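You operate a simulated robot arm through the tools that you are given. There is no shell and no other tool. Be economical: measure what you need, move in short steps, check, and stop when the job is done.

You are at the controls of a simulated robot arm. One attempt, no reset.

Task
Turn the shaker dial to 20. Open the fourth left drawer from the top, put the small rack on the shaker's mat away in the inside from the top of the fourth left drawer and shut the drawer again. Open the top left drawer, fetch the blue-band carton from the inside of the top left drawer and set it on the wall bench beside the stainer, then shut the drawer. Press the analyser long button two times. Close the analyser door. Open the sink cupboard door, fetch the note pad and set it on the floor of the sink cupboard and shut the door again. Put the dish labelled "A6" from the blue table top on the top of the stacked boxes and the dish marked "E2" on the yellow mat. Put the orange cup on the blue table top away on the drainer. The order is free. Set down upright: small rack, orange cup.
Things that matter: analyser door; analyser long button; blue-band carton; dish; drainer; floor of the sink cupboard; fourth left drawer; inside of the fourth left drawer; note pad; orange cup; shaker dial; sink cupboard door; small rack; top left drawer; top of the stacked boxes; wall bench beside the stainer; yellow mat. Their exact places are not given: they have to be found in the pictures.

Only the result counts: the job must be done as asked and must still hold three seconds after the hand-in. Knocking over, shifting, dropping, spilling or breaking anything else fails it.

Robot
A 6-joint arm with a two-finger parallel gripper on a trunk, on a base that drives. Base frame: it is fixed to the floor where the robot stands at the start and does not move with it; the origin is under the middle of the robot, x ahead of it, y to its left, z up. Readings come in m, rad, newtons and seconds.
With the tool pointing down near the work surface it reaches from about 0.28 to 0.68 m from the robot's upright axis, wherever it stands. Its first joint turns from -2.897 to 2.897 rad. Places, roughly: analyser door [0.3, 0.3, 0.3]; analyser long button [0.6, 0.2, 1.1]; blue-band carton [0.5, -0.25, 0.75]; dish [-0.75, -0.25, 1]; drainer [-5.2, -0.5, 0.9]; floor of the sink cupboard [-5.3, -0.5, 0.1]; fourth left drawer [0.7, -0.2, 0.3]; inside of the fourth left drawer [0.8, -0.2, 0.3]; note pad [-1, 0, 1]; orange cup (6x6x7 cm) [-0.8, -0.4, 0.9]; shaker dial [0.5, 0, 0.9]; sink cupboard door [-5.1, -0.6, 0.5]; small rack (5x6x6 cm) [0.6, -0.1, 1.1]; top left drawer [0.8, -0.2, 0.7]; top of the stacked boxes (18x24 cm) [-1.5, -0.74, 1.04]; wall bench beside the stainer [0.5, -0.4, 0.9]; yellow mat (23x19 cm) [0.94, 1.3, 0.8]. Payload 4.1 kg.
The TCP is the grasp point between the finger pads, 0.023 m short of the fingertips. In the tool frame z runs along the fingers and y along their closing line. Largest opening 0.094 m; finger width 0.038, thickness 0.01; the body of the gripper, 0.054 by 0.096 m, starts 0.039 m behind the TCP.
Orientation is told as [roll, pitch, yaw] about the base's x, y, z axes, in that order, counted from this pose: with the fingers straight down and closing along the base's y, the tool's x points along the base's -x, its y along +y and its z along -z.

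Tools
- The arm moves only by the tool drive_tool. Its argument "targets" is a list of rows, each an object (a shift or turn left out is 0, a gripper value left out holds the last) with "gripper": the finger opening in m, from 0 to 0.094; "linear": the shift along the tool's x, y, z in m, a list of three; "turn": the turn, a rotation vector about the tool's x, y, z in rad, a list of three. In form: [{"gripper": gripper, "linear": [tx, ty, tz], "turn": [wx, wy, wz]}, ...]. A call has 1 to 12 rows; each row shifts and turns the commanded pose from where the row before left it, along the tool's axes as they then stand. Each row takes 0.2 s and may step no farther than 0.05 m and 0.15 rad from the row before; otherwise, or with a gripper value out of range, the whole call is refused. A pose out of reach is approached as far as the arm can. The call stops where the force on the tool passes 40 N (or 10 N more than at its start, if that is more) or the arm is blocked; 0.2 s more then pass. Each finger travels about 0.045 m/s and halts on what it meets, pressing with about 39 N; the grip force reading is that of the motor and also rises with nothing between the fingers. The clock runs only during rows and for 0.2 s after the last one: add rows that do not move to give the fingers time. The reply holds the time, the measured pose of the TCP, the force on the tool along the base axes, the opening and the grip force, in the units named above and with some noise, with the torque about the TCP (base axes, N m) and any sound that the robot's microphone picked up.
- Cameras (640 x 400 px; columns grow to the right, rows downward): "scene" is now at [-0.0291, 0.1173, 1.5319]; the picture's right is [-0.86, -0.52, 0.00], its down [-0.48, 0.79, -0.38] and it looks along [0.19, -0.32, -0.93] (base axes); focal length 214 px, centre (320, 200). "wrist" rides on the gripper at [0.086, 0.016, -0.074] in the tool frame; the picture's right is [-0.18, 0.98, 0.00], its down [-0.58, -0.11, -0.81] and it looks along [-0.79, -0.15, 0.59] (tool axes); focal length 243 px, centre (320, 200).
- grab_frame(camera): a new picture of that camera. It takes no simulated time.
- raise_lower(by): slides the trunk up (or, below 0, down) by that many m; the arm and the scene camera ride with it, the base frame stays. It gives what a move gives, with no picture.
- steer(legs): drives the robot by 1 to 6 legs, each [ahead, turn to the left] in m and rad, along the robot's own axes; the way and the turn of a leg run together, so that a leg with both is an arc; at most 1.5 m and 3.142 rad a leg. The arm and the cameras ride along, it lands a little off, and it stops where it bumps. It gives what a move gives.
- pan_tilt(pan, tilt): turns the head with the scene camera to pan (to the left, within 2.705 rad either way) and tilt (down, from -0.506 to 1.204), counted from straight ahead of the robot. It gives what a move gives.
- probe_pixels(camera, pixels): for up to 12 pixels [column, row] of the newest picture of that camera ("zoom" is the newest enlarged one), the place [x, y, z] in the base frame of the surface seen there, good to about 0.003 m. It takes no simulated time.
- enlarge(camera, box): a new picture of the part [left, top, right, bottom] of that camera's present view, enlarged. It takes no simulated time.
- sign_off(): hands the job in; it is judged then, once.

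Keep the steps short. Do not move on a guess: measure, check each grasp and each placing, and mend mistakes. In all there are 357 turns and 296 pictures (those below and enlarged ones count). Leave the gripper open and the arm clear of the work at the hand-in unless told otherwise, and finish with a single line.

The tools are called after "Emit:" as name(argument=value, ...) on one line, values as JSON. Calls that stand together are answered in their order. drive_tool: Moves the arm, as the interface text tells. Its arguments: {"type":"object","properties":{"targets":{"type":"array"}},"required":["targets"]} The other tools are called the same way: raise_lower (by) slides the trunk up or down; steer (legs) drives the base; pan_tilt (pan, tilt) turns the head that bears the scene camera; grab_frame (camera) takes a picture; probe_pixels (camera, pixels) gives the place of the surface under pixels of a picture; enlarge (camera, box) takes an enlarged picture of a part of a camera's view; sign_off () hands the job in.

At the start:

```text
t: 0.0
ee_pos: [0.4286, -0.0416, 1.3112]
tcp_rot: [0.0, -0.001, 0.0]
wrist_force: [0.5, -0.6, 0.6]
torque: [0.02, 0.02, 0.02]
opening: 0.094
finger_force: 0.1
trunk travel left (down, up): [-0.525, 0.065]
robot x, y, heading: [-0.0003, 0.0014, -0.0]
head pan, tilt: [-1.028, 1.183]
```

scene: 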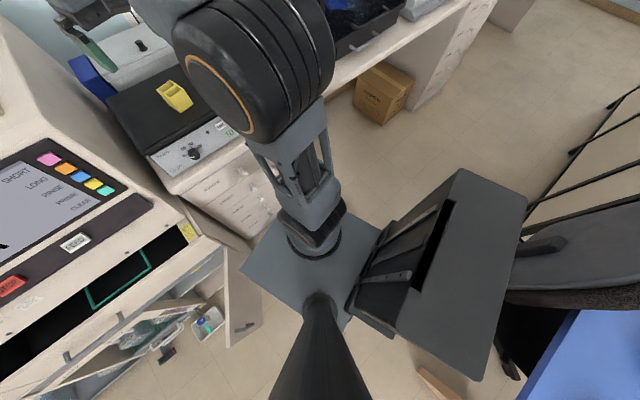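
wrist: 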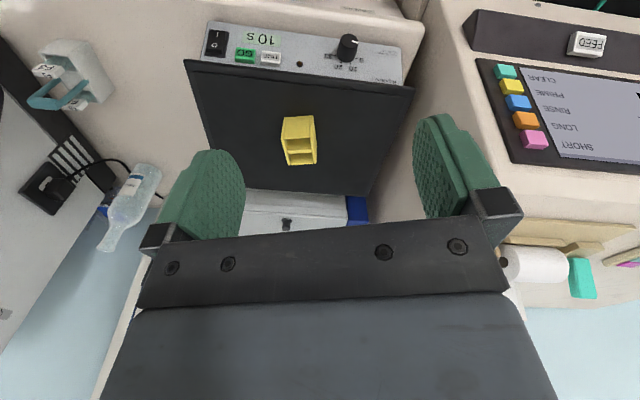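

The start pictures show the shaker with the yellow rack and the analyser on its left. I'll look straight ahead to map the place.

Emit:
pan_tilt(pan=0, tilt=0.6)

Emit:
grab_frame(camera="scene")

```text
t: 1.3
ee_pos: [0.4269, -0.0415, 1.3114]
tcp_rot: [0.0, 0.001, 0.002]
wrist_force: [0.1, -0.9, 0.8]
torque: [0.01, 0.02, -0.01]
opening: 0.094
finger_force: 0.1
trunk travel left (down, up): [-0.525, 0.065]
robot x, y, heading: [-0.0041, 0.0002, 0.003]
head pan, tilt: [0.0, 0.6]
```

```text
293 pictures are left
```

scene: 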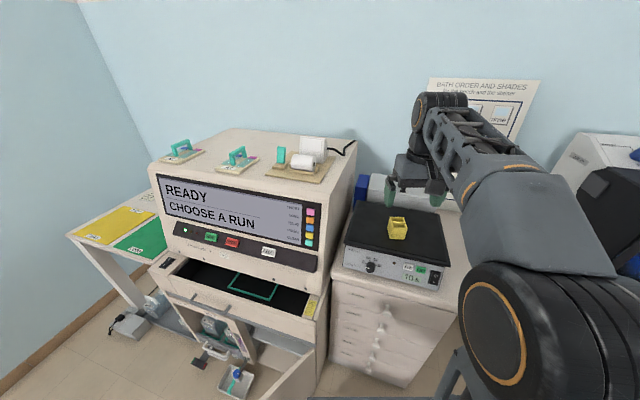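

Emit:
enlarge(camera="scene", box=[140, 160, 340, 400])

Emit:
enlarge(camera="scene", box=[310, 180, 470, 390])

Emit:
pan_tilt(pan=-0.7, tilt=0.7)

Emit:
grab_frame(camera="scene")

Emit:
pan_tilt(pan=-1.5, tilt=0.6)

Emit:
grab_frame(camera="scene")

Emit:
pan_tilt(pan=-2.5, tilt=0.6)

Emit:
grab_frame(camera="scene")

Emit:
pan_tilt(pan=2.7, tilt=0.6)

Emit:
grab_frame(camera="scene")

Emit:
pan_tilt(pan=1.2, tilt=0.6)

Emit:
grab_frame(camera="scene")

```text
1.67 times, centred on (240, 280) of scene
```

zoom: 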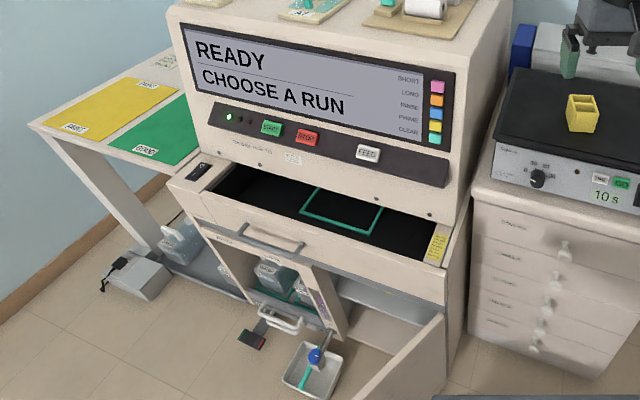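

```text
1.90 times, centred on (390, 285) of scene
```

zoom: 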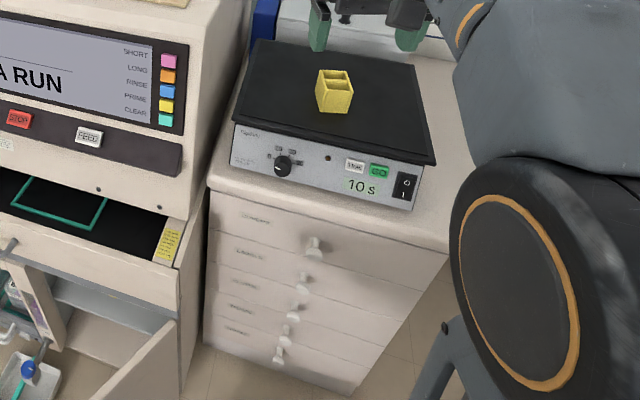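

```text
t: 2.4
ee_pos: [0.4271, -0.0418, 1.3111]
tcp_rot: [-0.001, 0.002, 0.0]
wrist_force: [0.2, 0.4, 0.7]
torque: [0.03, 0.02, 0.0]
opening: 0.0942
finger_force: 0.1
trunk travel left (down, up): [-0.525, 0.065]
robot x, y, heading: [0.0011, 0.0012, -0.002]
head pan, tilt: [-0.7, 0.7]
```

```text
290 pictures are left
```

scene: 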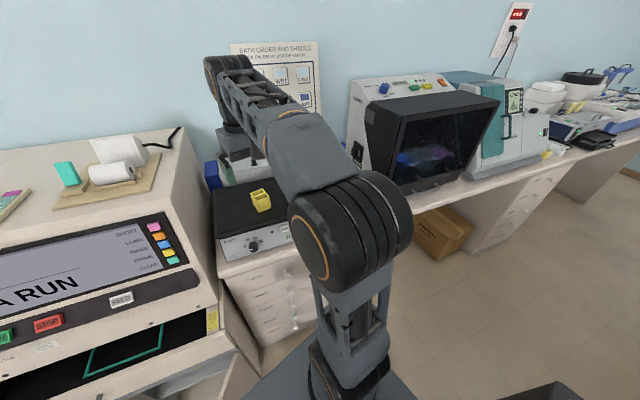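

```text
t: 3.5
ee_pos: [0.4291, -0.0422, 1.3112]
tcp_rot: [0.001, 0.0, -0.001]
wrist_force: [0.8, -0.4, -0.5]
torque: [0.02, 0.01, 0.0]
opening: 0.0941
finger_force: 0.2
trunk travel left (down, up): [-0.525, 0.065]
robot x, y, heading: [-0.003, 0.0026, 0.004]
head pan, tilt: [-1.499, 0.6]
```

```text
289 pictures are left
```

scene: 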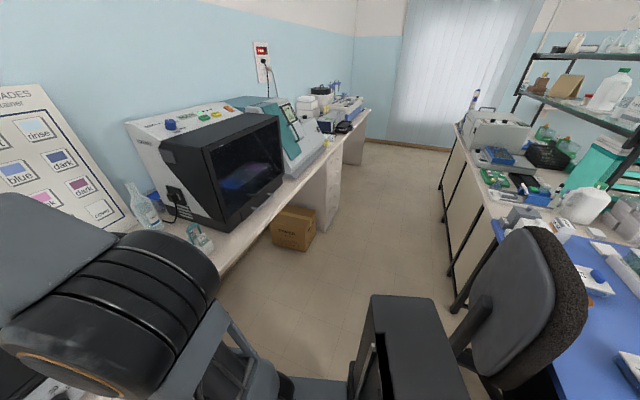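

```text
t: 4.8
ee_pos: [0.4271, -0.0416, 1.3103]
tcp_rot: [0.0, 0.0, 0.0]
wrist_force: [-0.6, 0.5, -0.1]
torque: [-0.03, -0.01, 0.01]
opening: 0.0938
finger_force: 0.0
trunk travel left (down, up): [-0.525, 0.065]
robot x, y, heading: [-0.0004, 0.0038, -0.0]
head pan, tilt: [-2.499, 0.6]
```

```text
288 pictures are left
```

scene: 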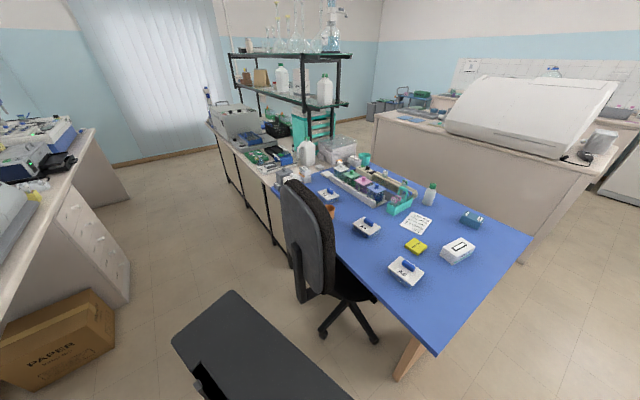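

```text
t: 8.8
ee_pos: [0.4277, -0.0413, 1.3109]
tcp_rot: [-0.001, 0.0, 0.0]
wrist_force: [-0.2, -0.9, 0.6]
torque: [0.01, 0.0, -0.03]
opening: 0.0939
finger_force: 0.0
trunk travel left (down, up): [-0.525, 0.065]
robot x, y, heading: [0.0002, 0.0006, -0.004]
head pan, tilt: [2.7, 0.6]
```

```text
287 pictures are left
```

scene: 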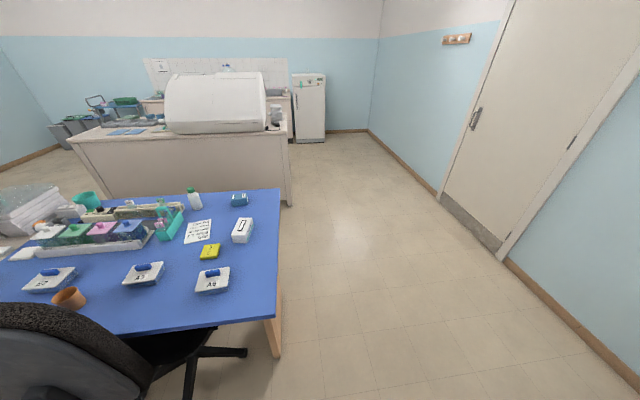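

```text
t: 10.4
ee_pos: [0.4278, -0.0399, 1.3104]
tcp_rot: [0.001, 0.0, -0.001]
wrist_force: [-0.5, 0.7, 0.6]
torque: [0.02, 0.03, 0.01]
opening: 0.0941
finger_force: 0.0
trunk travel left (down, up): [-0.525, 0.065]
robot x, y, heading: [-0.0001, -0.0017, 0.001]
head pan, tilt: [1.201, 0.6]
```

```text
286 pictures are left
```

scene: 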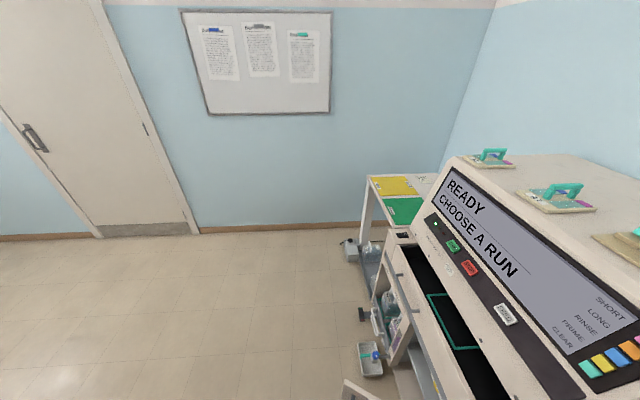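

Emit:
pan_tilt(pan=-0.1, tilt=0.6)

Emit:
enlarge(camera="scene", box=[300, 230, 400, 300])

Emit:
enlarge(camera="wrist", box=[190, 10, 430, 150])

```text
t: 11.9
ee_pos: [0.4286, -0.042, 1.3113]
tcp_rot: [0.0, 0.001, 0.001]
wrist_force: [-0.6, 0.2, 0.4]
torque: [0.01, 0.01, 0.0]
opening: 0.0939
finger_force: 0.1
trunk travel left (down, up): [-0.525, 0.065]
robot x, y, heading: [-0.0011, -0.0001, -0.002]
head pan, tilt: [-0.099, 0.6]
```

```text
5.71 times, centred on (350, 265) of scene
```

zoom: 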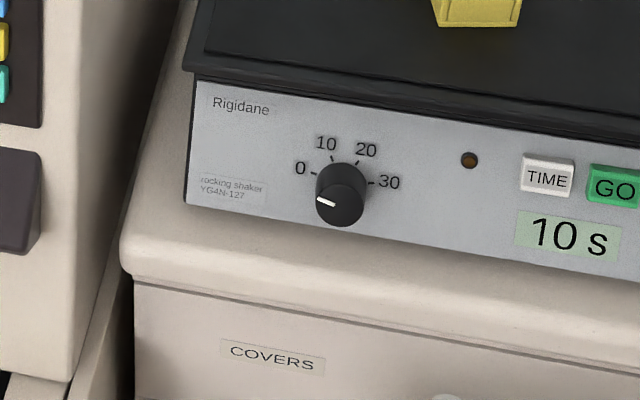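

```text
2.67 times, centred on (310, 80) of wrist
```

zoom: 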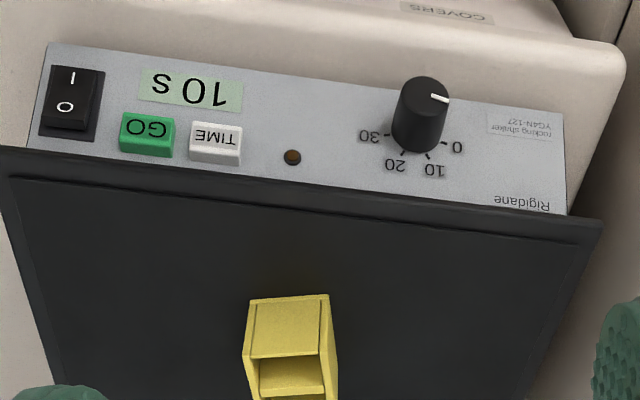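

Emit:
probe_pixels(camera="zoom", pixels=[[441, 140], [428, 156], [402, 153], [388, 133], [425, 90], [440, 98], [410, 90], [330, 120], [520, 190], [265, 120], [285, 340], [60, 50]])

Emit:
enlarge(camera="scene", box=[300, 250, 440, 390])

```text
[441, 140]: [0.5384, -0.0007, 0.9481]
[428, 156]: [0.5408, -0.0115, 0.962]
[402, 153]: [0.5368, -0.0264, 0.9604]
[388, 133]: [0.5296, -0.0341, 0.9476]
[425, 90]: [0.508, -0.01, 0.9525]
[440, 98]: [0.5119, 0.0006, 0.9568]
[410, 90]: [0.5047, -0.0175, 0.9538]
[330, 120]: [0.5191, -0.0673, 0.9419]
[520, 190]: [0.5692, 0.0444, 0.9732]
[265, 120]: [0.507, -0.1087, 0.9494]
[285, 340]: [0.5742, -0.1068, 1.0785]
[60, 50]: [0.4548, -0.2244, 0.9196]
```

```text
2.86 times, centred on (370, 320) of scene
```

zoom: 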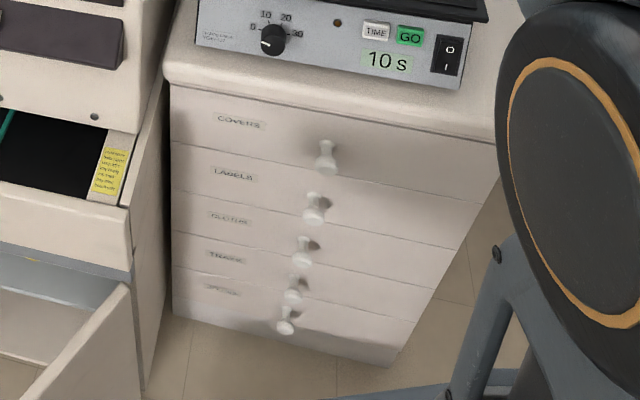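

Emit:
enlarge(camera="scene", box=[310, 230, 450, 320])

```text
4.44 times, centred on (380, 275) of scene
```

zoom: 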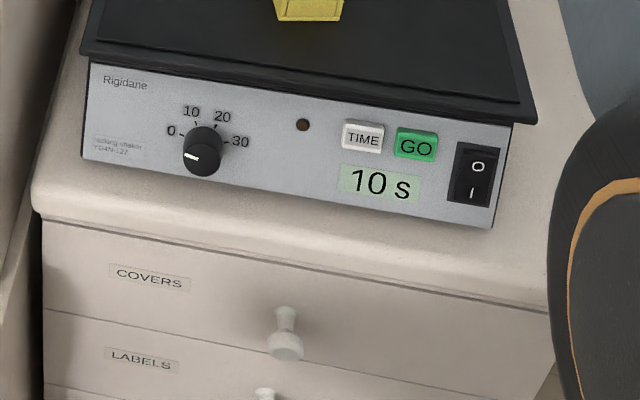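

Emit:
probe_pixels(camera="zoom", pixels=[[120, 75], [100, 150], [280, 100], [270, 170], [440, 205], [480, 130], [200, 155], [180, 190], [284, 350], [284, 318], [320, 340], [250, 255]])

Emit:
probe_pixels(camera="zoom", pixels=[[204, 148], [190, 165], [215, 168], [200, 175], [83, 62], [500, 110], [60, 250], [500, 340], [150, 320], [450, 340]])

```text
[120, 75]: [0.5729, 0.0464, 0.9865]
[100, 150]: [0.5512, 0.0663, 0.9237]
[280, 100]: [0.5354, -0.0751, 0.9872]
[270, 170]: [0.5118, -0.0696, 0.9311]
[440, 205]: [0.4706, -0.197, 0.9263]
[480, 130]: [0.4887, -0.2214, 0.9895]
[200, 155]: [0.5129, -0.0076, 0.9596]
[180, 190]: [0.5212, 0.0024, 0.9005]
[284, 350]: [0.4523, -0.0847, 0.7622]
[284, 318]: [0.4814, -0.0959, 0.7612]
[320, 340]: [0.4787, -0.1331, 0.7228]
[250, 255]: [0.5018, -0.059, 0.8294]
```

```text
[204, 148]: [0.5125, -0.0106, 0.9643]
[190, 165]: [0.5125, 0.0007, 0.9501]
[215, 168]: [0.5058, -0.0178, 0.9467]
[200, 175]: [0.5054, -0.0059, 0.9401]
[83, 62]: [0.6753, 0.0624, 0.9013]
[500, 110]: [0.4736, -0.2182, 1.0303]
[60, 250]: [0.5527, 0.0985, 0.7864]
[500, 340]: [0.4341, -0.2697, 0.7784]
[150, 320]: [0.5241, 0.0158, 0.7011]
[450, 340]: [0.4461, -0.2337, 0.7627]
```

Dial knob front is about [0.509, -0.009, 0.953]; the panel is tilted 22° and yawed −0.31. I'll point the tool at the panel while still high up.

Emit:
drive_tool(targets=[{"turn": [0, 0, 0.103]}, {"turn": [0, 0, 0.103]}, {"turn": [0, 0, 0.104]}, {"turn": [0, -0.147, 0]}, {"turn": [0, -0.147, 0]}, {"turn": [0, -0.147, 0]}, {"turn": [0, -0.147, 0]}, {"turn": [0, -0.148, 0]}, {"turn": [0, -0.148, 0]}, {"turn": [0, -0.148, 0]}, {"turn": [0, -0.148, 0]}])

Emit:
pan_tilt(pan=-2.2, tilt=1.1)

Emit:
grab_frame(camera="scene")

```text
t: 14.3
ee_pos: [0.427, -0.0422, 1.3107]
tcp_rot: [0.003, -1.18, -0.312]
wrist_force: [0.2, -0.3, -0.4]
torque: [0.01, 0.04, 0.0]
opening: 0.0938
finger_force: 0.1
trunk travel left (down, up): [-0.525, 0.065]
robot x, y, heading: [0.0052, -0.0035, 0.003]
head pan, tilt: [-0.099, 0.6]
```

```text
t: 16.3
ee_pos: [0.4271, -0.0421, 1.3101]
tcp_rot: [0.001, -1.181, -0.311]
wrist_force: [1.0, -0.3, -0.5]
torque: [-0.01, 0.02, -0.01]
opening: 0.0942
finger_force: 0.2
trunk travel left (down, up): [-0.525, 0.065]
robot x, y, heading: [0.0017, -0.001, -0.004]
head pan, tilt: [-2.201, 1.1]
```

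```text
281 pictures are left
```

scene: 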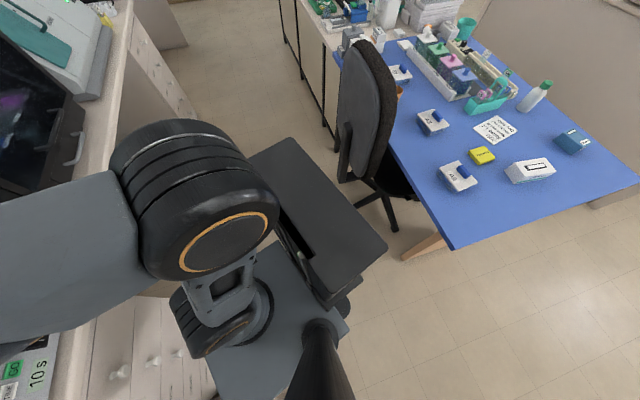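

Emit:
probe_pixels(camera="scene", pixels=[[270, 170], [380, 245], [330, 210], [300, 305], [325, 300], [340, 330], [220, 380], [265, 340], [370, 70], [395, 225], [452, 248], [315, 370]])

```text
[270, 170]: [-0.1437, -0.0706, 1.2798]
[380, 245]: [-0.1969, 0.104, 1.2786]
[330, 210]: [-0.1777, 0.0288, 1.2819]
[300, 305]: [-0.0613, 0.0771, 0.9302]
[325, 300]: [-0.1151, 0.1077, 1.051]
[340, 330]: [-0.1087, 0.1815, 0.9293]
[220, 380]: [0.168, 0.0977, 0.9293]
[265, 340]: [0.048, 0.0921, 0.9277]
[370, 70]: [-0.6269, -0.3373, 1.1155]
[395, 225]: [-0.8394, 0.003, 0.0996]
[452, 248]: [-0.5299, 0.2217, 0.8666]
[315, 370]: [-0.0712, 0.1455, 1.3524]
```

Emit:
drive_tool(targets=[{"linear": [0.0434, 0.008, 0.014]}, {"linear": [0.0434, 0.008, 0.014]}, {"linear": [0.0434, 0.008, 0.014]}, {"linear": [0.0434, 0.008, 0.014]}, {"linear": [0.0434, 0.008, 0.014]}, {"linear": [0.0434, 0.008, 0.014]}, {"linear": [0.0434, 0.008, 0.014]}])

Emit:
pan_tilt(pan=-0.1, tilt=0.6)

Emit:
grab_frame(camera="scene")

Emit:
grab_frame(camera="wrist")

```text
t: 17.9
ee_pos: [0.4634, 0.0315, 1.0064]
tcp_rot: [0.001, -1.18, -0.313]
wrist_force: [-0.2, 0.1, -0.4]
torque: [0.0, 0.0, 0.01]
opening: 0.0939
finger_force: 0.0
out of reach, approached as far as the arm can: row 4, 5, 6
trunk travel left (down, up): [-0.525, 0.065]
robot x, y, heading: [-0.0005, -0.0005, 0.001]
head pan, tilt: [-2.201, 1.1]
```

```text
t: 19.9
ee_pos: [0.4603, 0.0302, 1.0073]
tcp_rot: [-0.001, -1.181, -0.31]
wrist_force: [0.2, 0.3, -0.7]
torque: [0.01, 0.01, 0.0]
opening: 0.0939
finger_force: 0.0
trunk travel left (down, up): [-0.525, 0.065]
robot x, y, heading: [-0.0003, -0.0044, -0.001]
head pan, tilt: [-0.099, 0.6]
```

```text
280 pictures are left
```

scene: 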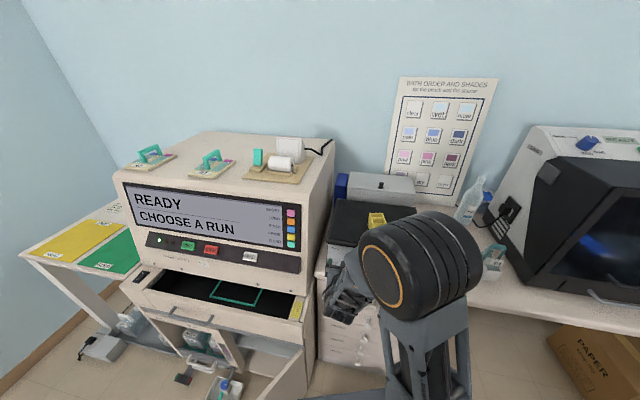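

```text
279 pictures are left
```

wrist: 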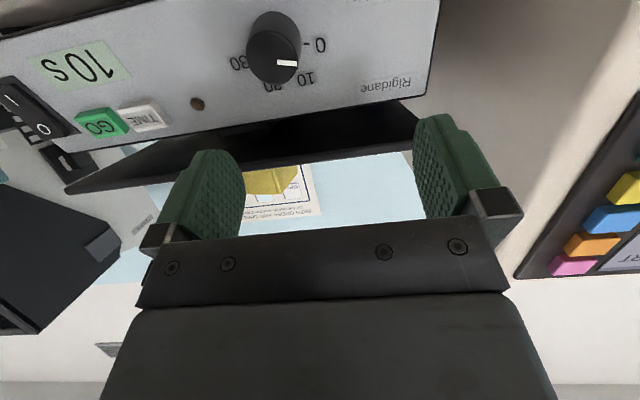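

The arm is cramped (rows 4–6 out of reach). I'll back the base off 0.12 m to get room.

Emit:
steer(legs=[[-0.12, 0]])

Emit:
drive_tool(targets=[{"turn": [0, 0, -0.13]}, {"turn": [0, 0, -0.13]}, {"turn": [0, 0, -0.13]}, {"turn": [0, 0, -0.13]}, {"turn": [0, 0, -0.13]}, {"turn": [0, 0, -0.13]}, {"turn": [0, 0, -0.13]}])

Emit:
grab_frame(camera="scene")

```text
t: 21.1
ee_pos: [0.3451, 0.0308, 1.008]
tcp_rot: [0.0, -1.18, -0.313]
wrist_force: [-0.2, -0.4, 0.7]
torque: [0.01, 0.0, -0.01]
opening: 0.094
finger_force: 0.0
trunk travel left (down, up): [-0.525, 0.065]
robot x, y, heading: [-0.1148, 0.0018, 0.001]
head pan, tilt: [-0.099, 0.6]
```

```text
t: 22.7
ee_pos: [0.3429, 0.0311, 1.0068]
tcp_rot: [-1.089, -0.6, 0.974]
wrist_force: [-0.1, -0.6, 0.4]
torque: [0.0, -0.01, -0.02]
opening: 0.0939
finger_force: 0.1
trunk travel left (down, up): [-0.525, 0.065]
robot x, y, heading: [-0.1166, 0.0008, -0.001]
head pan, tilt: [-0.099, 0.6]
```

```text
278 pictures are left
```

scene: 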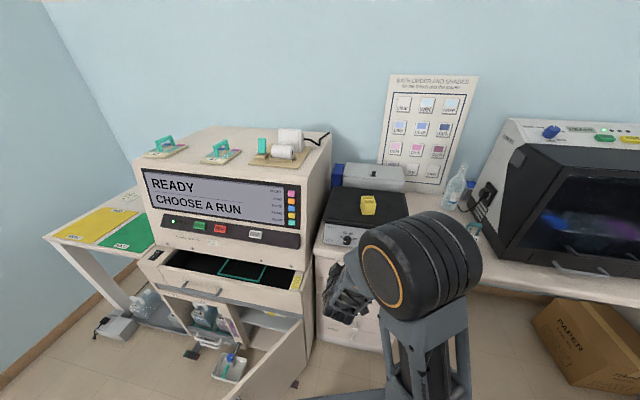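

Emit:
drive_tool(targets=[{"linear": [-0.0064, -0.0016, 0.0389], "gripper": 0.05}, {"linear": [-0.0064, -0.0016, 0.0389]}, {"linear": [-0.0065, -0.0016, 0.0389]}, {}, {}])

Emit:
grab_frame(camera="wrist")

```text
t: 23.9
ee_pos: [0.455, 0.0076, 0.9766]
tcp_rot: [-1.091, -0.604, 0.973]
wrist_force: [0.0, 0.1, 0.2]
torque: [-0.01, -0.01, 0.0]
opening: 0.05
finger_force: 0.1
trunk travel left (down, up): [-0.525, 0.065]
robot x, y, heading: [-0.1177, 0.0002, 0.001]
head pan, tilt: [-0.099, 0.6]
```

```text
277 pictures are left
```

wrist: 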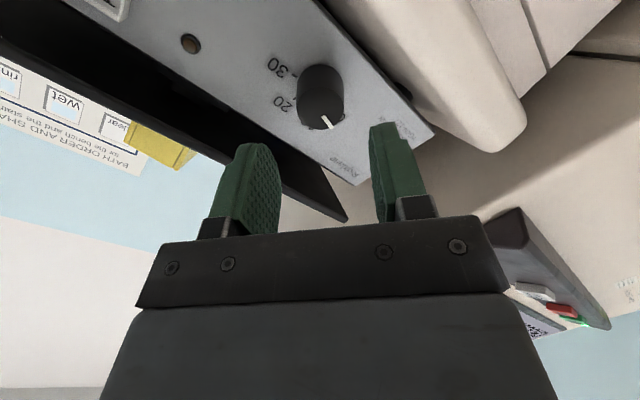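

Emit:
drive_tool(targets=[{"linear": [0, 0, 0.02], "gripper": 0.04}, {"linear": [0, 0, 0.015]}, {"linear": [0, 0, 0.013]}, {"linear": [0, 0, 0.012]}])

Emit:
grab_frame(camera="wrist")

```text
t: 24.9
ee_pos: [0.5101, -0.0087, 0.9533]
tcp_rot: [-1.089, -0.601, 0.973]
wrist_force: [-0.2, 0.4, -0.1]
torque: [0.02, -0.01, 0.03]
opening: 0.0399
finger_force: 0.1
trunk travel left (down, up): [-0.525, 0.065]
robot x, y, heading: [-0.1179, 0.0005, 0.001]
head pan, tilt: [-0.099, 0.6]
```

```text
276 pictures are left
```

wrist: 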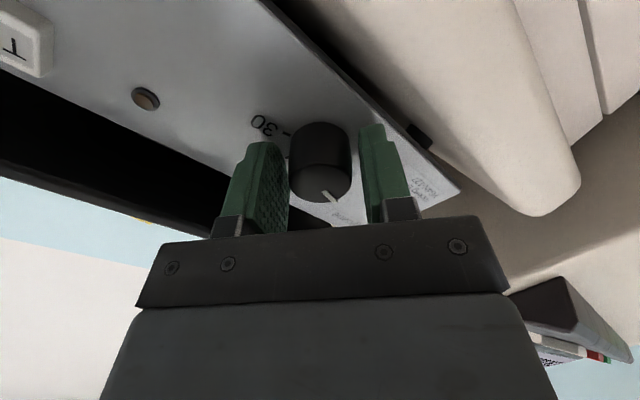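

Knob is between the fingers. Close on it.

Emit:
drive_tool(targets=[{"gripper": 0.0}, {}, {}, {}])

```text
t: 25.9
ee_pos: [0.5095, -0.0086, 0.9538]
tcp_rot: [-1.087, -0.603, 0.973]
wrist_force: [0.4, 0.3, -0.6]
torque: [-0.02, 0.0, 0.0]
opening: 0.0314
finger_force: 44.6
trunk travel left (down, up): [-0.525, 0.065]
robot x, y, heading: [-0.1198, -0.0025, -0.005]
head pan, tilt: [-0.099, 0.6]
```

Emit:
drive_tool(targets=[{"turn": [0, 0, 0.14]}, {"turn": [0, 0, 0.14]}, {"turn": [0, 0, 0.14]}, {"turn": [0, 0, 0.14]}, {"turn": [0, 0, 0.14]}, {"turn": [0, 0, 0.14]}])

Emit:
grab_frame(camera="wrist")

```text
t: 27.3
ee_pos: [0.5095, -0.0088, 0.9532]
tcp_rot: [-0.163, -1.175, -0.131]
wrist_force: [0.9, 3.5, -2.9]
torque: [-0.05, -0.4, 0.14]
opening: 0.0313
finger_force: 44.5
trunk travel left (down, up): [-0.525, 0.065]
robot x, y, heading: [-0.1148, -0.0015, 0.0]
head pan, tilt: [-0.099, 0.6]
```

```text
275 pictures are left
```

wrist: 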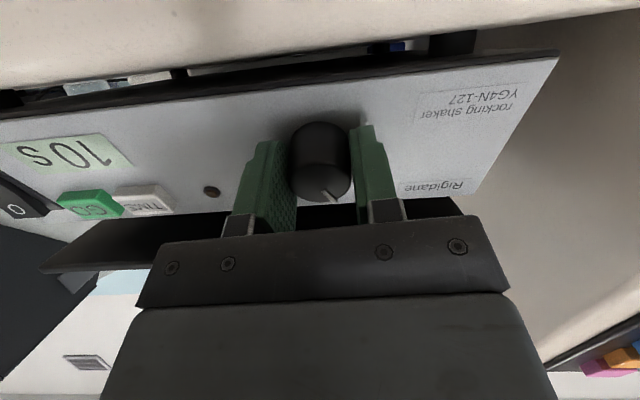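

Emit:
drive_tool(targets=[{"turn": [0, 0, 0.14]}, {"turn": [0, 0, 0.14]}, {"turn": [0, 0, 0.14]}, {"turn": [0, 0, 0.14]}, {"turn": [0, 0, 0.14]}, {"turn": [0, 0, 0.14]}, {"turn": [0, 0, 0.135]}])

Emit:
drive_tool(targets=[{"gripper": 0.05}, {}, {}, {"linear": [0, 0, -0.03]}, {"linear": [0, 0, -0.04]}, {"linear": [0, 0, -0.04]}])

Emit:
grab_frame(camera="wrist")

```text
t: 28.0
ee_pos: [0.512, -0.01, 0.9592]
tcp_rot: [0.417, -1.099, -0.816]
wrist_force: [-13.2, -9.9, 5.0]
torque: [0.0, -0.18, 0.33]
opening: 0.0312
finger_force: 45.5
out of reach, approached as far as the arm can: row 2, 3
trunk travel left (down, up): [-0.525, 0.065]
robot x, y, heading: [-0.1184, -0.0034, -0.007]
head pan, tilt: [-0.099, 0.6]
stopped in row 3: the force on the tool passed its limit at 83 N (the readings are from after the stop); the commanded pose is now the measured one
```

```text
t: 29.4
ee_pos: [0.4182, 0.0269, 1.0021]
tcp_rot: [0.416, -1.1, -0.81]
wrist_force: [-0.2, -0.6, -0.2]
torque: [0.02, -0.02, 0.03]
opening: 0.0502
finger_force: 0.1
trunk travel left (down, up): [-0.525, 0.065]
robot x, y, heading: [-0.1178, -0.0009, -0.006]
head pan, tilt: [-0.099, 0.6]
```

```text
274 pictures are left
```

wrist: 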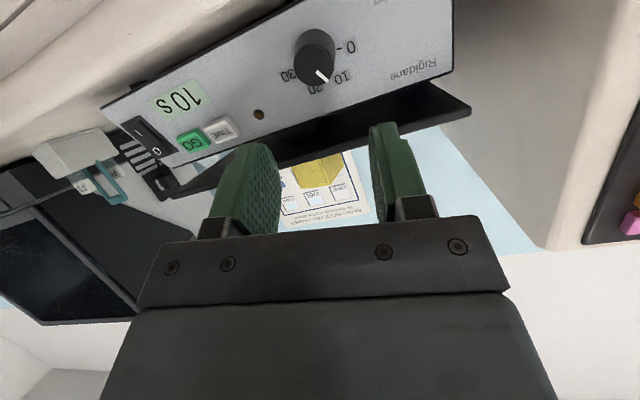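

Emit:
enlarge(camera="wrist", box=[260, 20, 380, 110])

```text
4.44 times, centred on (320, 65) of wrist
```

zoom: 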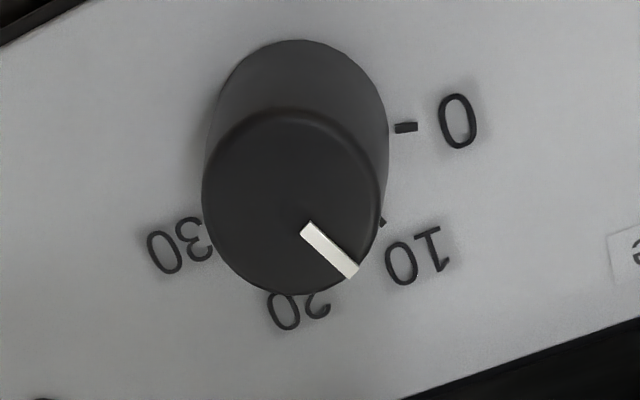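

Pointer now sits at 10 (arm hit a joint limit). I'll roll back, regrasp and turn the rest.

Emit:
drive_tool(targets=[{"turn": [-0.047, -0.031, 0]}, {"turn": [0, 0, -0.144]}, {"turn": [0, 0, -0.144]}, {"turn": [0, 0, -0.144]}, {"turn": [0, 0, -0.144]}, {"turn": [0, 0, -0.144]}, {"turn": [0, 0, -0.144]}, {"turn": [0, 0, -0.144]}, {"turn": [0, 0, -0.144]}])

```text
t: 31.4
ee_pos: [0.4256, 0.0338, 1.0161]
tcp_rot: [-1.1, -0.581, 0.99]
wrist_force: [0.1, 0.1, -0.3]
torque: [0.0, 0.04, -0.02]
opening: 0.0501
finger_force: 0.1
out of reach, approached as far as the arm can: row 1
trunk travel left (down, up): [-0.525, 0.065]
robot x, y, heading: [-0.1204, -0.0011, -0.005]
head pan, tilt: [-0.099, 0.6]
```

Emit:
drive_tool(targets=[{"linear": [0.013, 0.0044, 0.0241], "gripper": 0.045}, {"linear": [0.013, 0.0044, 0.0241]}])

Emit:
grab_frame(camera="wrist")

```text
t: 32.0
ee_pos: [0.457, 0.0087, 0.9763]
tcp_rot: [-1.098, -0.584, 0.989]
wrist_force: [0.1, 0.3, -0.2]
torque: [-0.03, 0.0, 0.01]
opening: 0.045
finger_force: 0.1
trunk travel left (down, up): [-0.525, 0.065]
robot x, y, heading: [-0.1182, 0.0004, -0.006]
head pan, tilt: [-0.099, 0.6]
```

```text
272 pictures are left
```

wrist: 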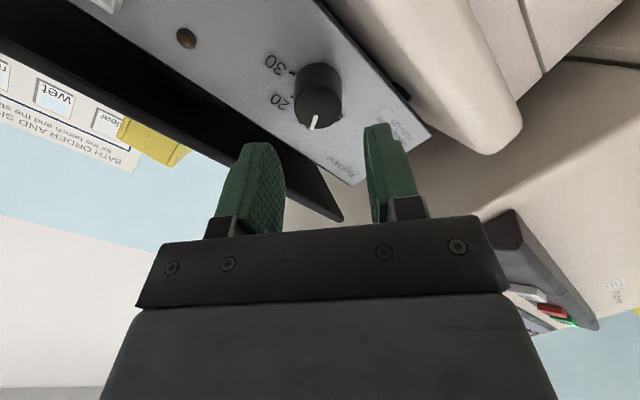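

Emit:
drive_tool(targets=[{"linear": [0, 0, 0.02], "gripper": 0.04}, {"linear": [0, 0, 0.02]}, {"linear": [0, 0, 0.02]}, {"gripper": 0.0}, {}, {}])

Emit:
drive_tool(targets=[{"turn": [0, 0, 0.136]}, {"turn": [0, 0, 0.136]}, {"turn": [0, 0, 0.136]}, {"turn": [0, 0, 0.136]}, {"turn": [0, 0, 0.136]}, {"turn": [0, 0, 0.136]}, {"turn": [0, 0, 0.13]}, {"gripper": 0.05}, {}, {"linear": [0, 0, -0.03]}, {"linear": [0, 0, -0.03]}, {"linear": [0, 0, -0.03]}])

Emit:
enlarge(camera="wrist", box=[260, 20, 380, 140])

Emit:
grab_frame(camera="wrist")

```text
t: 33.4
ee_pos: [0.5098, -0.0083, 0.9557]
tcp_rot: [-1.101, -0.586, 0.988]
wrist_force: [4.2, -3.6, 3.4]
torque: [-0.11, -0.18, -0.08]
opening: 0.0312
finger_force: 44.9
trunk travel left (down, up): [-0.525, 0.065]
robot x, y, heading: [-0.1176, -0.0013, -0.003]
head pan, tilt: [-0.099, 0.6]
```

```text
t: 36.0
ee_pos: [0.4317, 0.0177, 0.9872]
tcp_rot: [0.035, -1.183, -0.346]
wrist_force: [-0.4, -0.3, -0.1]
torque: [-0.01, 0.01, 0.04]
opening: 0.0502
finger_force: 0.0
trunk travel left (down, up): [-0.525, 0.065]
robot x, y, heading: [-0.1151, 0.0004, -0.003]
head pan, tilt: [-0.099, 0.6]
```

```text
3.33 times, centred on (320, 80) of wrist
```

zoom: 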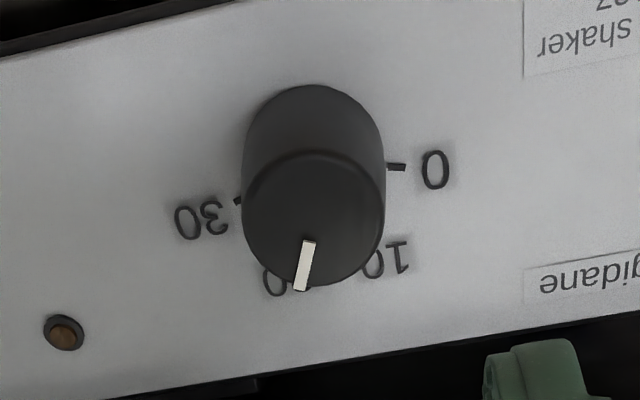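

```text
270 pictures are left
```

wrist: 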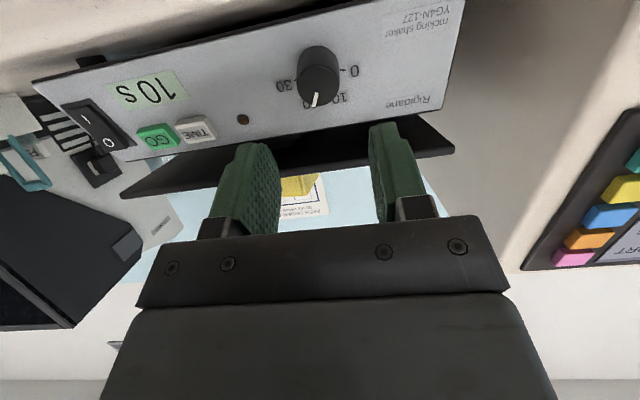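

Emit:
drive_tool(targets=[{"linear": [-0.03, 0, -0.035]}, {"linear": [-0.03, 0, -0.035]}, {"linear": [-0.04, 0, -0.02]}, {"linear": [-0.045, 0, 0]}, {"linear": [-0.045, 0, 0], "gripper": 0.0}, {"linear": [-0.03, 0, 0]}])

Emit:
grab_frame(camera="scene")

```text
t: 37.4
ee_pos: [0.4309, 0.0165, 1.2265]
tcp_rot: [0.037, -1.182, -0.346]
wrist_force: [0.5, 1.3, 0.7]
torque: [0.01, 0.01, 0.04]
opening: 0.0002
finger_force: 1.9
trunk travel left (down, up): [-0.525, 0.065]
robot x, y, heading: [-0.1192, -0.003, -0.005]
head pan, tilt: [-0.099, 0.6]
```

```text
269 pictures are left
```

scene: 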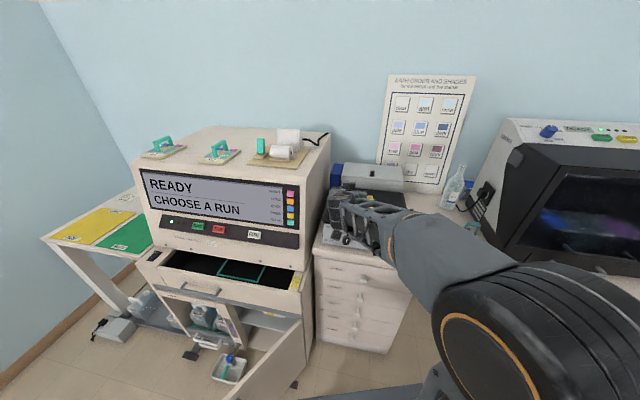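

Emit:
enlarge(camera="scene", box=[200, 160, 360, 260])

Emit:
probe_pixels(camera="zoom", pixels=[[360, 135], [360, 172], [361, 197], [362, 224], [362, 250], [200, 120], [200, 200], [60, 120], [375, 172], [345, 172], [300, 190], [395, 280]])

```text
4.00 times, centred on (280, 210) of scene
```

zoom: 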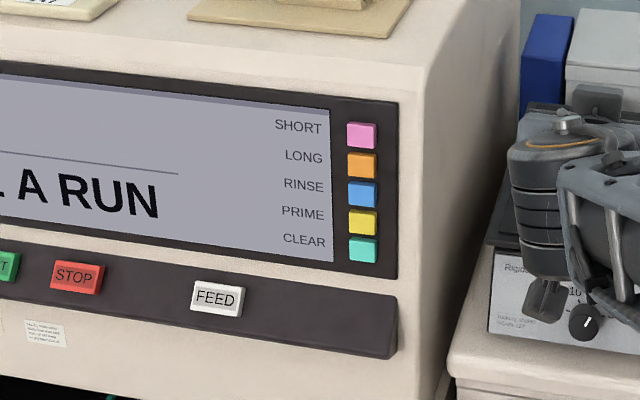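

```text
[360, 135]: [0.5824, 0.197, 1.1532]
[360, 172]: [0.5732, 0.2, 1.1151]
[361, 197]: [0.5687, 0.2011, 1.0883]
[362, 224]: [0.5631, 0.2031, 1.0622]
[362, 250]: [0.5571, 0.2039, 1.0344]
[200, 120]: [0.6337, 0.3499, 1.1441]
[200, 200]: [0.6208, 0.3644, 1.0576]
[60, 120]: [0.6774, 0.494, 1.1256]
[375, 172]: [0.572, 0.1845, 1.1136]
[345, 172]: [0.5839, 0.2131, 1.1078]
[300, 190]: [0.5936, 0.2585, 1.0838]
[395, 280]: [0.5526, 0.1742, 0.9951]
```

Emit:
drive_tool(targets=[{"turn": [-0.034, -0.085, 0]}, {"turn": [0, -0.087, 0]}, {"turn": [0, 0, -0.145]}, {"turn": [0, 0, -0.145]}, {"turn": [0, 0, -0.145]}, {"turn": [0, 0, -0.145]}, {"turn": [0, 0, -0.145]}, {"turn": [0, 0, -0.145]}, {"turn": [0, 0, -0.145]}, {"turn": [0, 0, -0.145]}, {"turn": [0, 0, -0.145]}, {"turn": [0, 0, -0.145]}])

Emit:
drive_tool(targets=[{"turn": [0, 0, -0.12]}])

```text
t: 40.0
ee_pos: [0.429, 0.0135, 1.2263]
tcp_rot: [-1.353, -0.14, 1.264]
wrist_force: [0.4, 0.7, 0.8]
torque: [0.0, -0.02, 0.0]
opening: 0.0
finger_force: 38.9
trunk travel left (down, up): [-0.525, 0.065]
robot x, y, heading: [-0.1199, -0.0019, -0.005]
head pan, tilt: [-0.099, 0.6]
```

```text
t: 40.4
ee_pos: [0.4289, 0.0145, 1.2271]
tcp_rot: [-1.355, -0.024, 1.29]
wrist_force: [0.5, 0.2, 0.0]
torque: [0.04, 0.04, -0.01]
opening: 0.0
finger_force: 38.8
trunk travel left (down, up): [-0.525, 0.065]
robot x, y, heading: [-0.1164, -0.0043, -0.002]
head pan, tilt: [-0.099, 0.6]
```

Emit:
drive_tool(targets=[{"turn": [0, 0.033, 0]}, {"linear": [-0.0365, 0.0144, 0.0084]}, {"linear": [-0.0365, 0.0144, 0.0084]}, {"linear": [-0.0365, 0.0144, 0.0084]}, {"linear": [-0.0365, 0.0144, 0.0084]}, {"linear": [-0.0365, 0.0144, 0.0084]}, {"linear": [-0.0365, 0.0144, 0.0084]}])

Emit:
grab_frame(camera="wrist")

Emit:
enlarge(camera="scene", box=[200, 160, 360, 260])

```text
t: 42.0
ee_pos: [0.5268, 0.2154, 1.1354]
tcp_rot: [-1.355, -0.019, 1.256]
wrist_force: [0.0, 0.7, 0.2]
torque: [-0.01, -0.04, -0.01]
opening: 0.0
finger_force: 38.5
trunk travel left (down, up): [-0.525, 0.065]
robot x, y, heading: [-0.1149, -0.002, -0.004]
head pan, tilt: [-0.099, 0.6]
```

```text
267 pictures are left
```

wrist: 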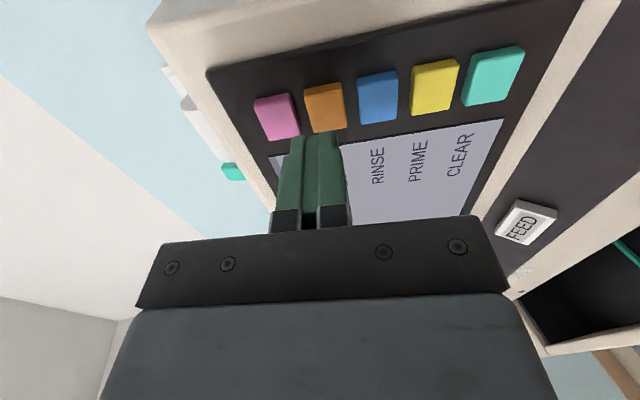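

```text
4.00 times, centred on (280, 210) of scene
```

zoom: 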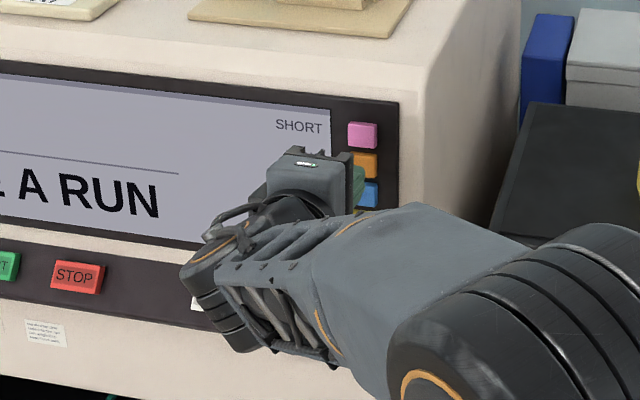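

Emit:
probe_pixels(camera="wrist", pixels=[[325, 110], [309, 92], [338, 90], [342, 120], [300, 150], [327, 150], [281, 118], [380, 95]])

```text
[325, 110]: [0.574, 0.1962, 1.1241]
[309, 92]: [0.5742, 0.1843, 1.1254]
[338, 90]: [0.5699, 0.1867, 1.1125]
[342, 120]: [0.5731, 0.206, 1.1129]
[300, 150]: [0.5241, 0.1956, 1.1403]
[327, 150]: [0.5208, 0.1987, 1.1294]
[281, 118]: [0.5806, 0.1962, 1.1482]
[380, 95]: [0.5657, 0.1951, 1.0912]
```

Emit:
drive_tool(targets=[{"linear": [0.004, 0.004, 0.01]}, {"linear": [0, 0, 0.01]}, {"linear": [0, 0, 0.005]}, {"linear": [0, 0, 0.003]}, {"linear": [0, 0, 0.003]}])

Emit:
grab_frame(camera="wrist")

```text
t: 43.2
ee_pos: [0.5518, 0.2023, 1.1237]
tcp_rot: [-1.355, -0.018, 1.257]
wrist_force: [-2.2, 1.0, 0.4]
torque: [0.04, 0.01, -0.01]
opening: 0.0
finger_force: 39.1
trunk travel left (down, up): [-0.525, 0.065]
robot x, y, heading: [-0.1194, -0.0029, -0.003]
head pan, tilt: [-0.099, 0.6]
heard: click
```

```text
265 pictures are left
```

wrist: 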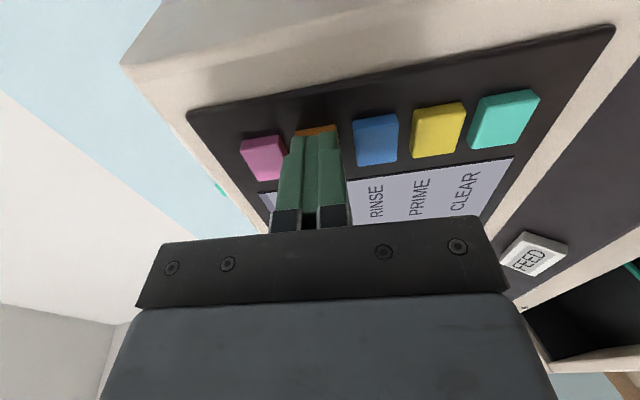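

A click: one press. Back off, then press once more with the same motion.

Emit:
drive_tool(targets=[{"linear": [0, 0, -0.012]}, {}, {}])

Emit:
enlarge(camera="scene", box=[120, 160, 310, 260])

Emit:
drive_tool(targets=[{"linear": [0, 0, 0.006]}, {"linear": [0, 0, 0.003]}, {"linear": [0, 0, 0.003]}, {}])

```text
t: 44.0
ee_pos: [0.54, 0.2063, 1.1256]
tcp_rot: [-1.353, -0.018, 1.257]
wrist_force: [0.0, -0.4, 0.2]
torque: [0.03, 0.0, 0.01]
opening: 0.0
finger_force: 38.7
trunk travel left (down, up): [-0.525, 0.065]
robot x, y, heading: [-0.1178, 0.0021, -0.008]
head pan, tilt: [-0.099, 0.6]
```

```text
3.37 times, centred on (215, 210) of scene
```

zoom: 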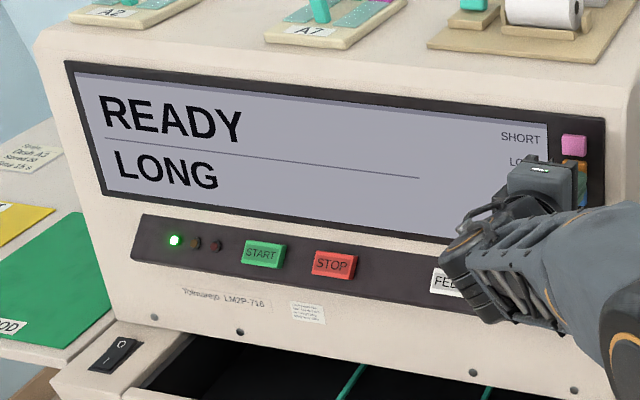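

```text
t: 45.0
ee_pos: [0.5523, 0.2019, 1.1246]
tcp_rot: [-1.355, -0.019, 1.259]
wrist_force: [-2.7, 1.4, 1.3]
torque: [0.0, -0.01, 0.01]
opening: 0.0
finger_force: 38.6
trunk travel left (down, up): [-0.525, 0.065]
robot x, y, heading: [-0.1168, 0.0011, -0.005]
head pan, tilt: [-0.099, 0.6]
heard: click
```

Two clicks heard. Back off and bring the tool to the level orientation for drawer knobs.

Emit:
drive_tool(targets=[{"linear": [0, 0, -0.04]}, {"linear": [0, 0, -0.05]}, {"linear": [0.04, 0, -0.03]}, {"linear": [0.05, 0, 0]}, {"linear": [0.05, 0, 0]}])

Emit:
drive_tool(targets=[{"turn": [0, 0, 0.143]}, {"turn": [0, 0, 0.143]}, {"turn": [0, 0, 0.143]}, {"turn": [0, 0, 0.143]}, {"turn": [0, 0, 0.143]}, {"turn": [0, 0, 0.143]}, {"turn": [0, 0, 0.143]}, {"turn": [0, 0, 0.143]}, {"turn": [0, 0, 0.143]}, {"turn": [0, 0, 0.143]}, {"turn": [0, 0, 0.143], "gripper": 0.06}])

Emit:
enlarge(camera="scene", box=[310, 210, 390, 260])

Emit:
grab_frame(camera="scene")

```text
t: 46.2
ee_pos: [0.3969, 0.1035, 1.1485]
tcp_rot: [-1.354, -0.019, 1.257]
wrist_force: [0.3, 0.0, 0.1]
torque: [-0.01, 0.03, 0.0]
opening: 0.0001
finger_force: 39.5
trunk travel left (down, up): [-0.525, 0.065]
robot x, y, heading: [-0.1165, 0.0019, -0.006]
head pan, tilt: [-0.099, 0.6]
```

```text
t: 48.6
ee_pos: [0.3986, 0.1037, 1.1477]
tcp_rot: [0.103, -1.353, -0.414]
wrist_force: [0.4, 0.2, -0.6]
torque: [-0.01, -0.02, -0.01]
opening: 0.0327
finger_force: 0.0
trunk travel left (down, up): [-0.525, 0.065]
robot x, y, heading: [-0.1147, -0.0022, -0.008]
head pan, tilt: [-0.099, 0.6]
```

```text
8.00 times, centred on (350, 235) of scene
```

zoom: 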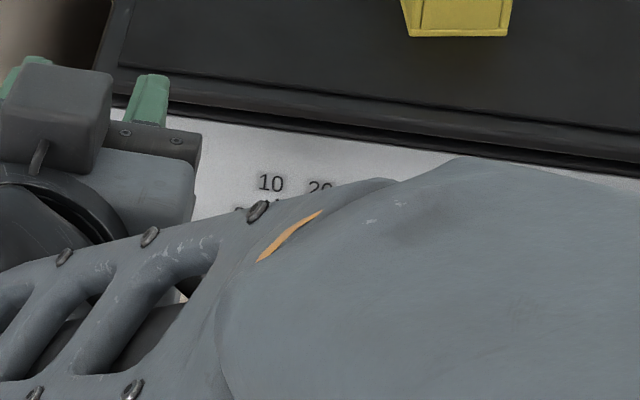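

```text
262 pictures are left
```

scene: 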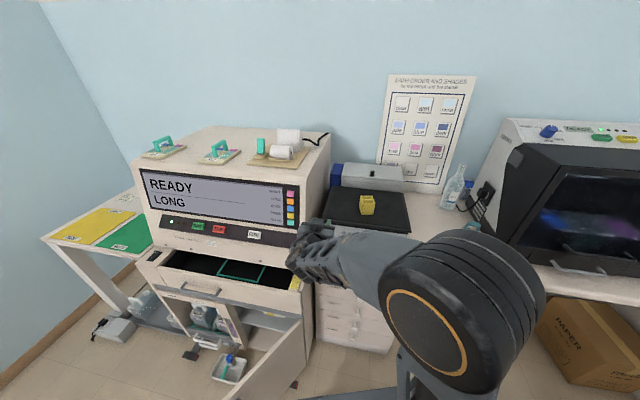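

Emit:
steer(legs=[[-0.07, -0.1], [0, -0.21]])

Emit:
pan_tilt(pan=0, tilt=0.8)

Emit:
grab_frame(camera="scene")

```text
t: 50.4
ee_pos: [0.3367, -0.0544, 1.1472]
tcp_rot: [0.09, -1.352, -0.709]
wrist_force: [0.0, -0.5, -0.1]
torque: [0.0, -0.01, -0.03]
opening: 0.06
finger_force: 0.1
trunk travel left (down, up): [-0.525, 0.065]
robot x, y, heading: [-0.1873, 0.0041, -0.315]
head pan, tilt: [-0.099, 0.6]
```

```text
t: 51.1
ee_pos: [0.3357, -0.0534, 1.1462]
tcp_rot: [0.089, -1.354, -0.71]
wrist_force: [0.7, -0.5, 0.2]
torque: [-0.01, 0.01, 0.04]
opening: 0.0597
finger_force: 0.0
trunk travel left (down, up): [-0.525, 0.065]
robot x, y, heading: [-0.1848, 0.0049, -0.31]
head pan, tilt: [0.0, 0.799]
```

```text
261 pictures are left
```

scene: 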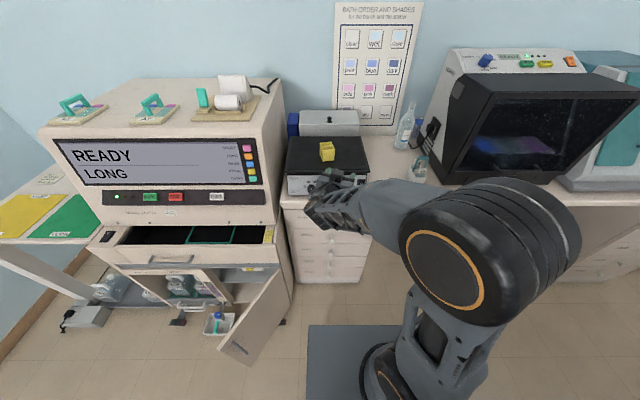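

Emit:
enlarge(camera="scene", box=[270, 160, 400, 290])

```text
3.08 times, centred on (335, 225) of scene
```

zoom: 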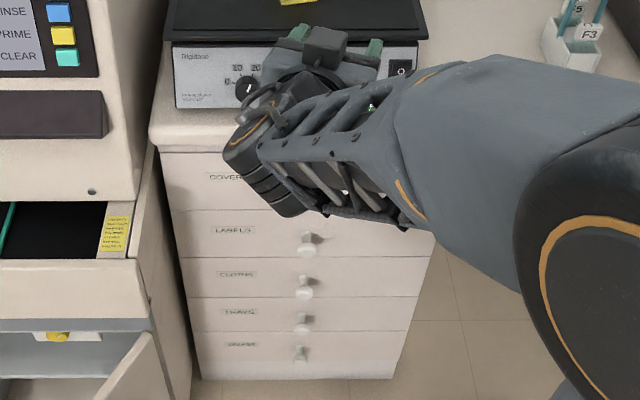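

Emit:
probe_pixels(camera="zoom", pixels=[[306, 250], [304, 293], [301, 328], [299, 356], [220, 320], [380, 315], [230, 362], [380, 360], [306, 318], [380, 335], [380, 298], [250, 90]])

Emit:
enlarge(camera="scene", box=[280, 165, 340, 205])

```text
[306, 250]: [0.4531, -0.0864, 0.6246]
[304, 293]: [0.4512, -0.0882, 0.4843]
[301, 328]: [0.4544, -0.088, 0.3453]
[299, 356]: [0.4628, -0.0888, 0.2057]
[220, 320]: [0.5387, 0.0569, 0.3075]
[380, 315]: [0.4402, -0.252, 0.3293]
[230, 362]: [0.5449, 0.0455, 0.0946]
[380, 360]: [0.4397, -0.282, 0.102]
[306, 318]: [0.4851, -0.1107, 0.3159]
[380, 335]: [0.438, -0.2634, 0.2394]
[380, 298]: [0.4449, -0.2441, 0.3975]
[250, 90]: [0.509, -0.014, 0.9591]
```

```text
10.00 times, centred on (310, 185) of scene
```

zoom: 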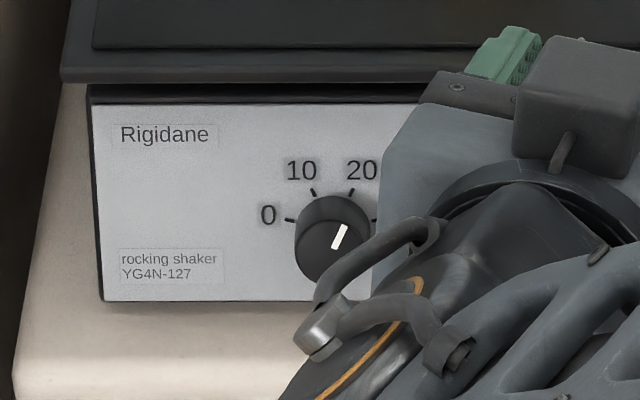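

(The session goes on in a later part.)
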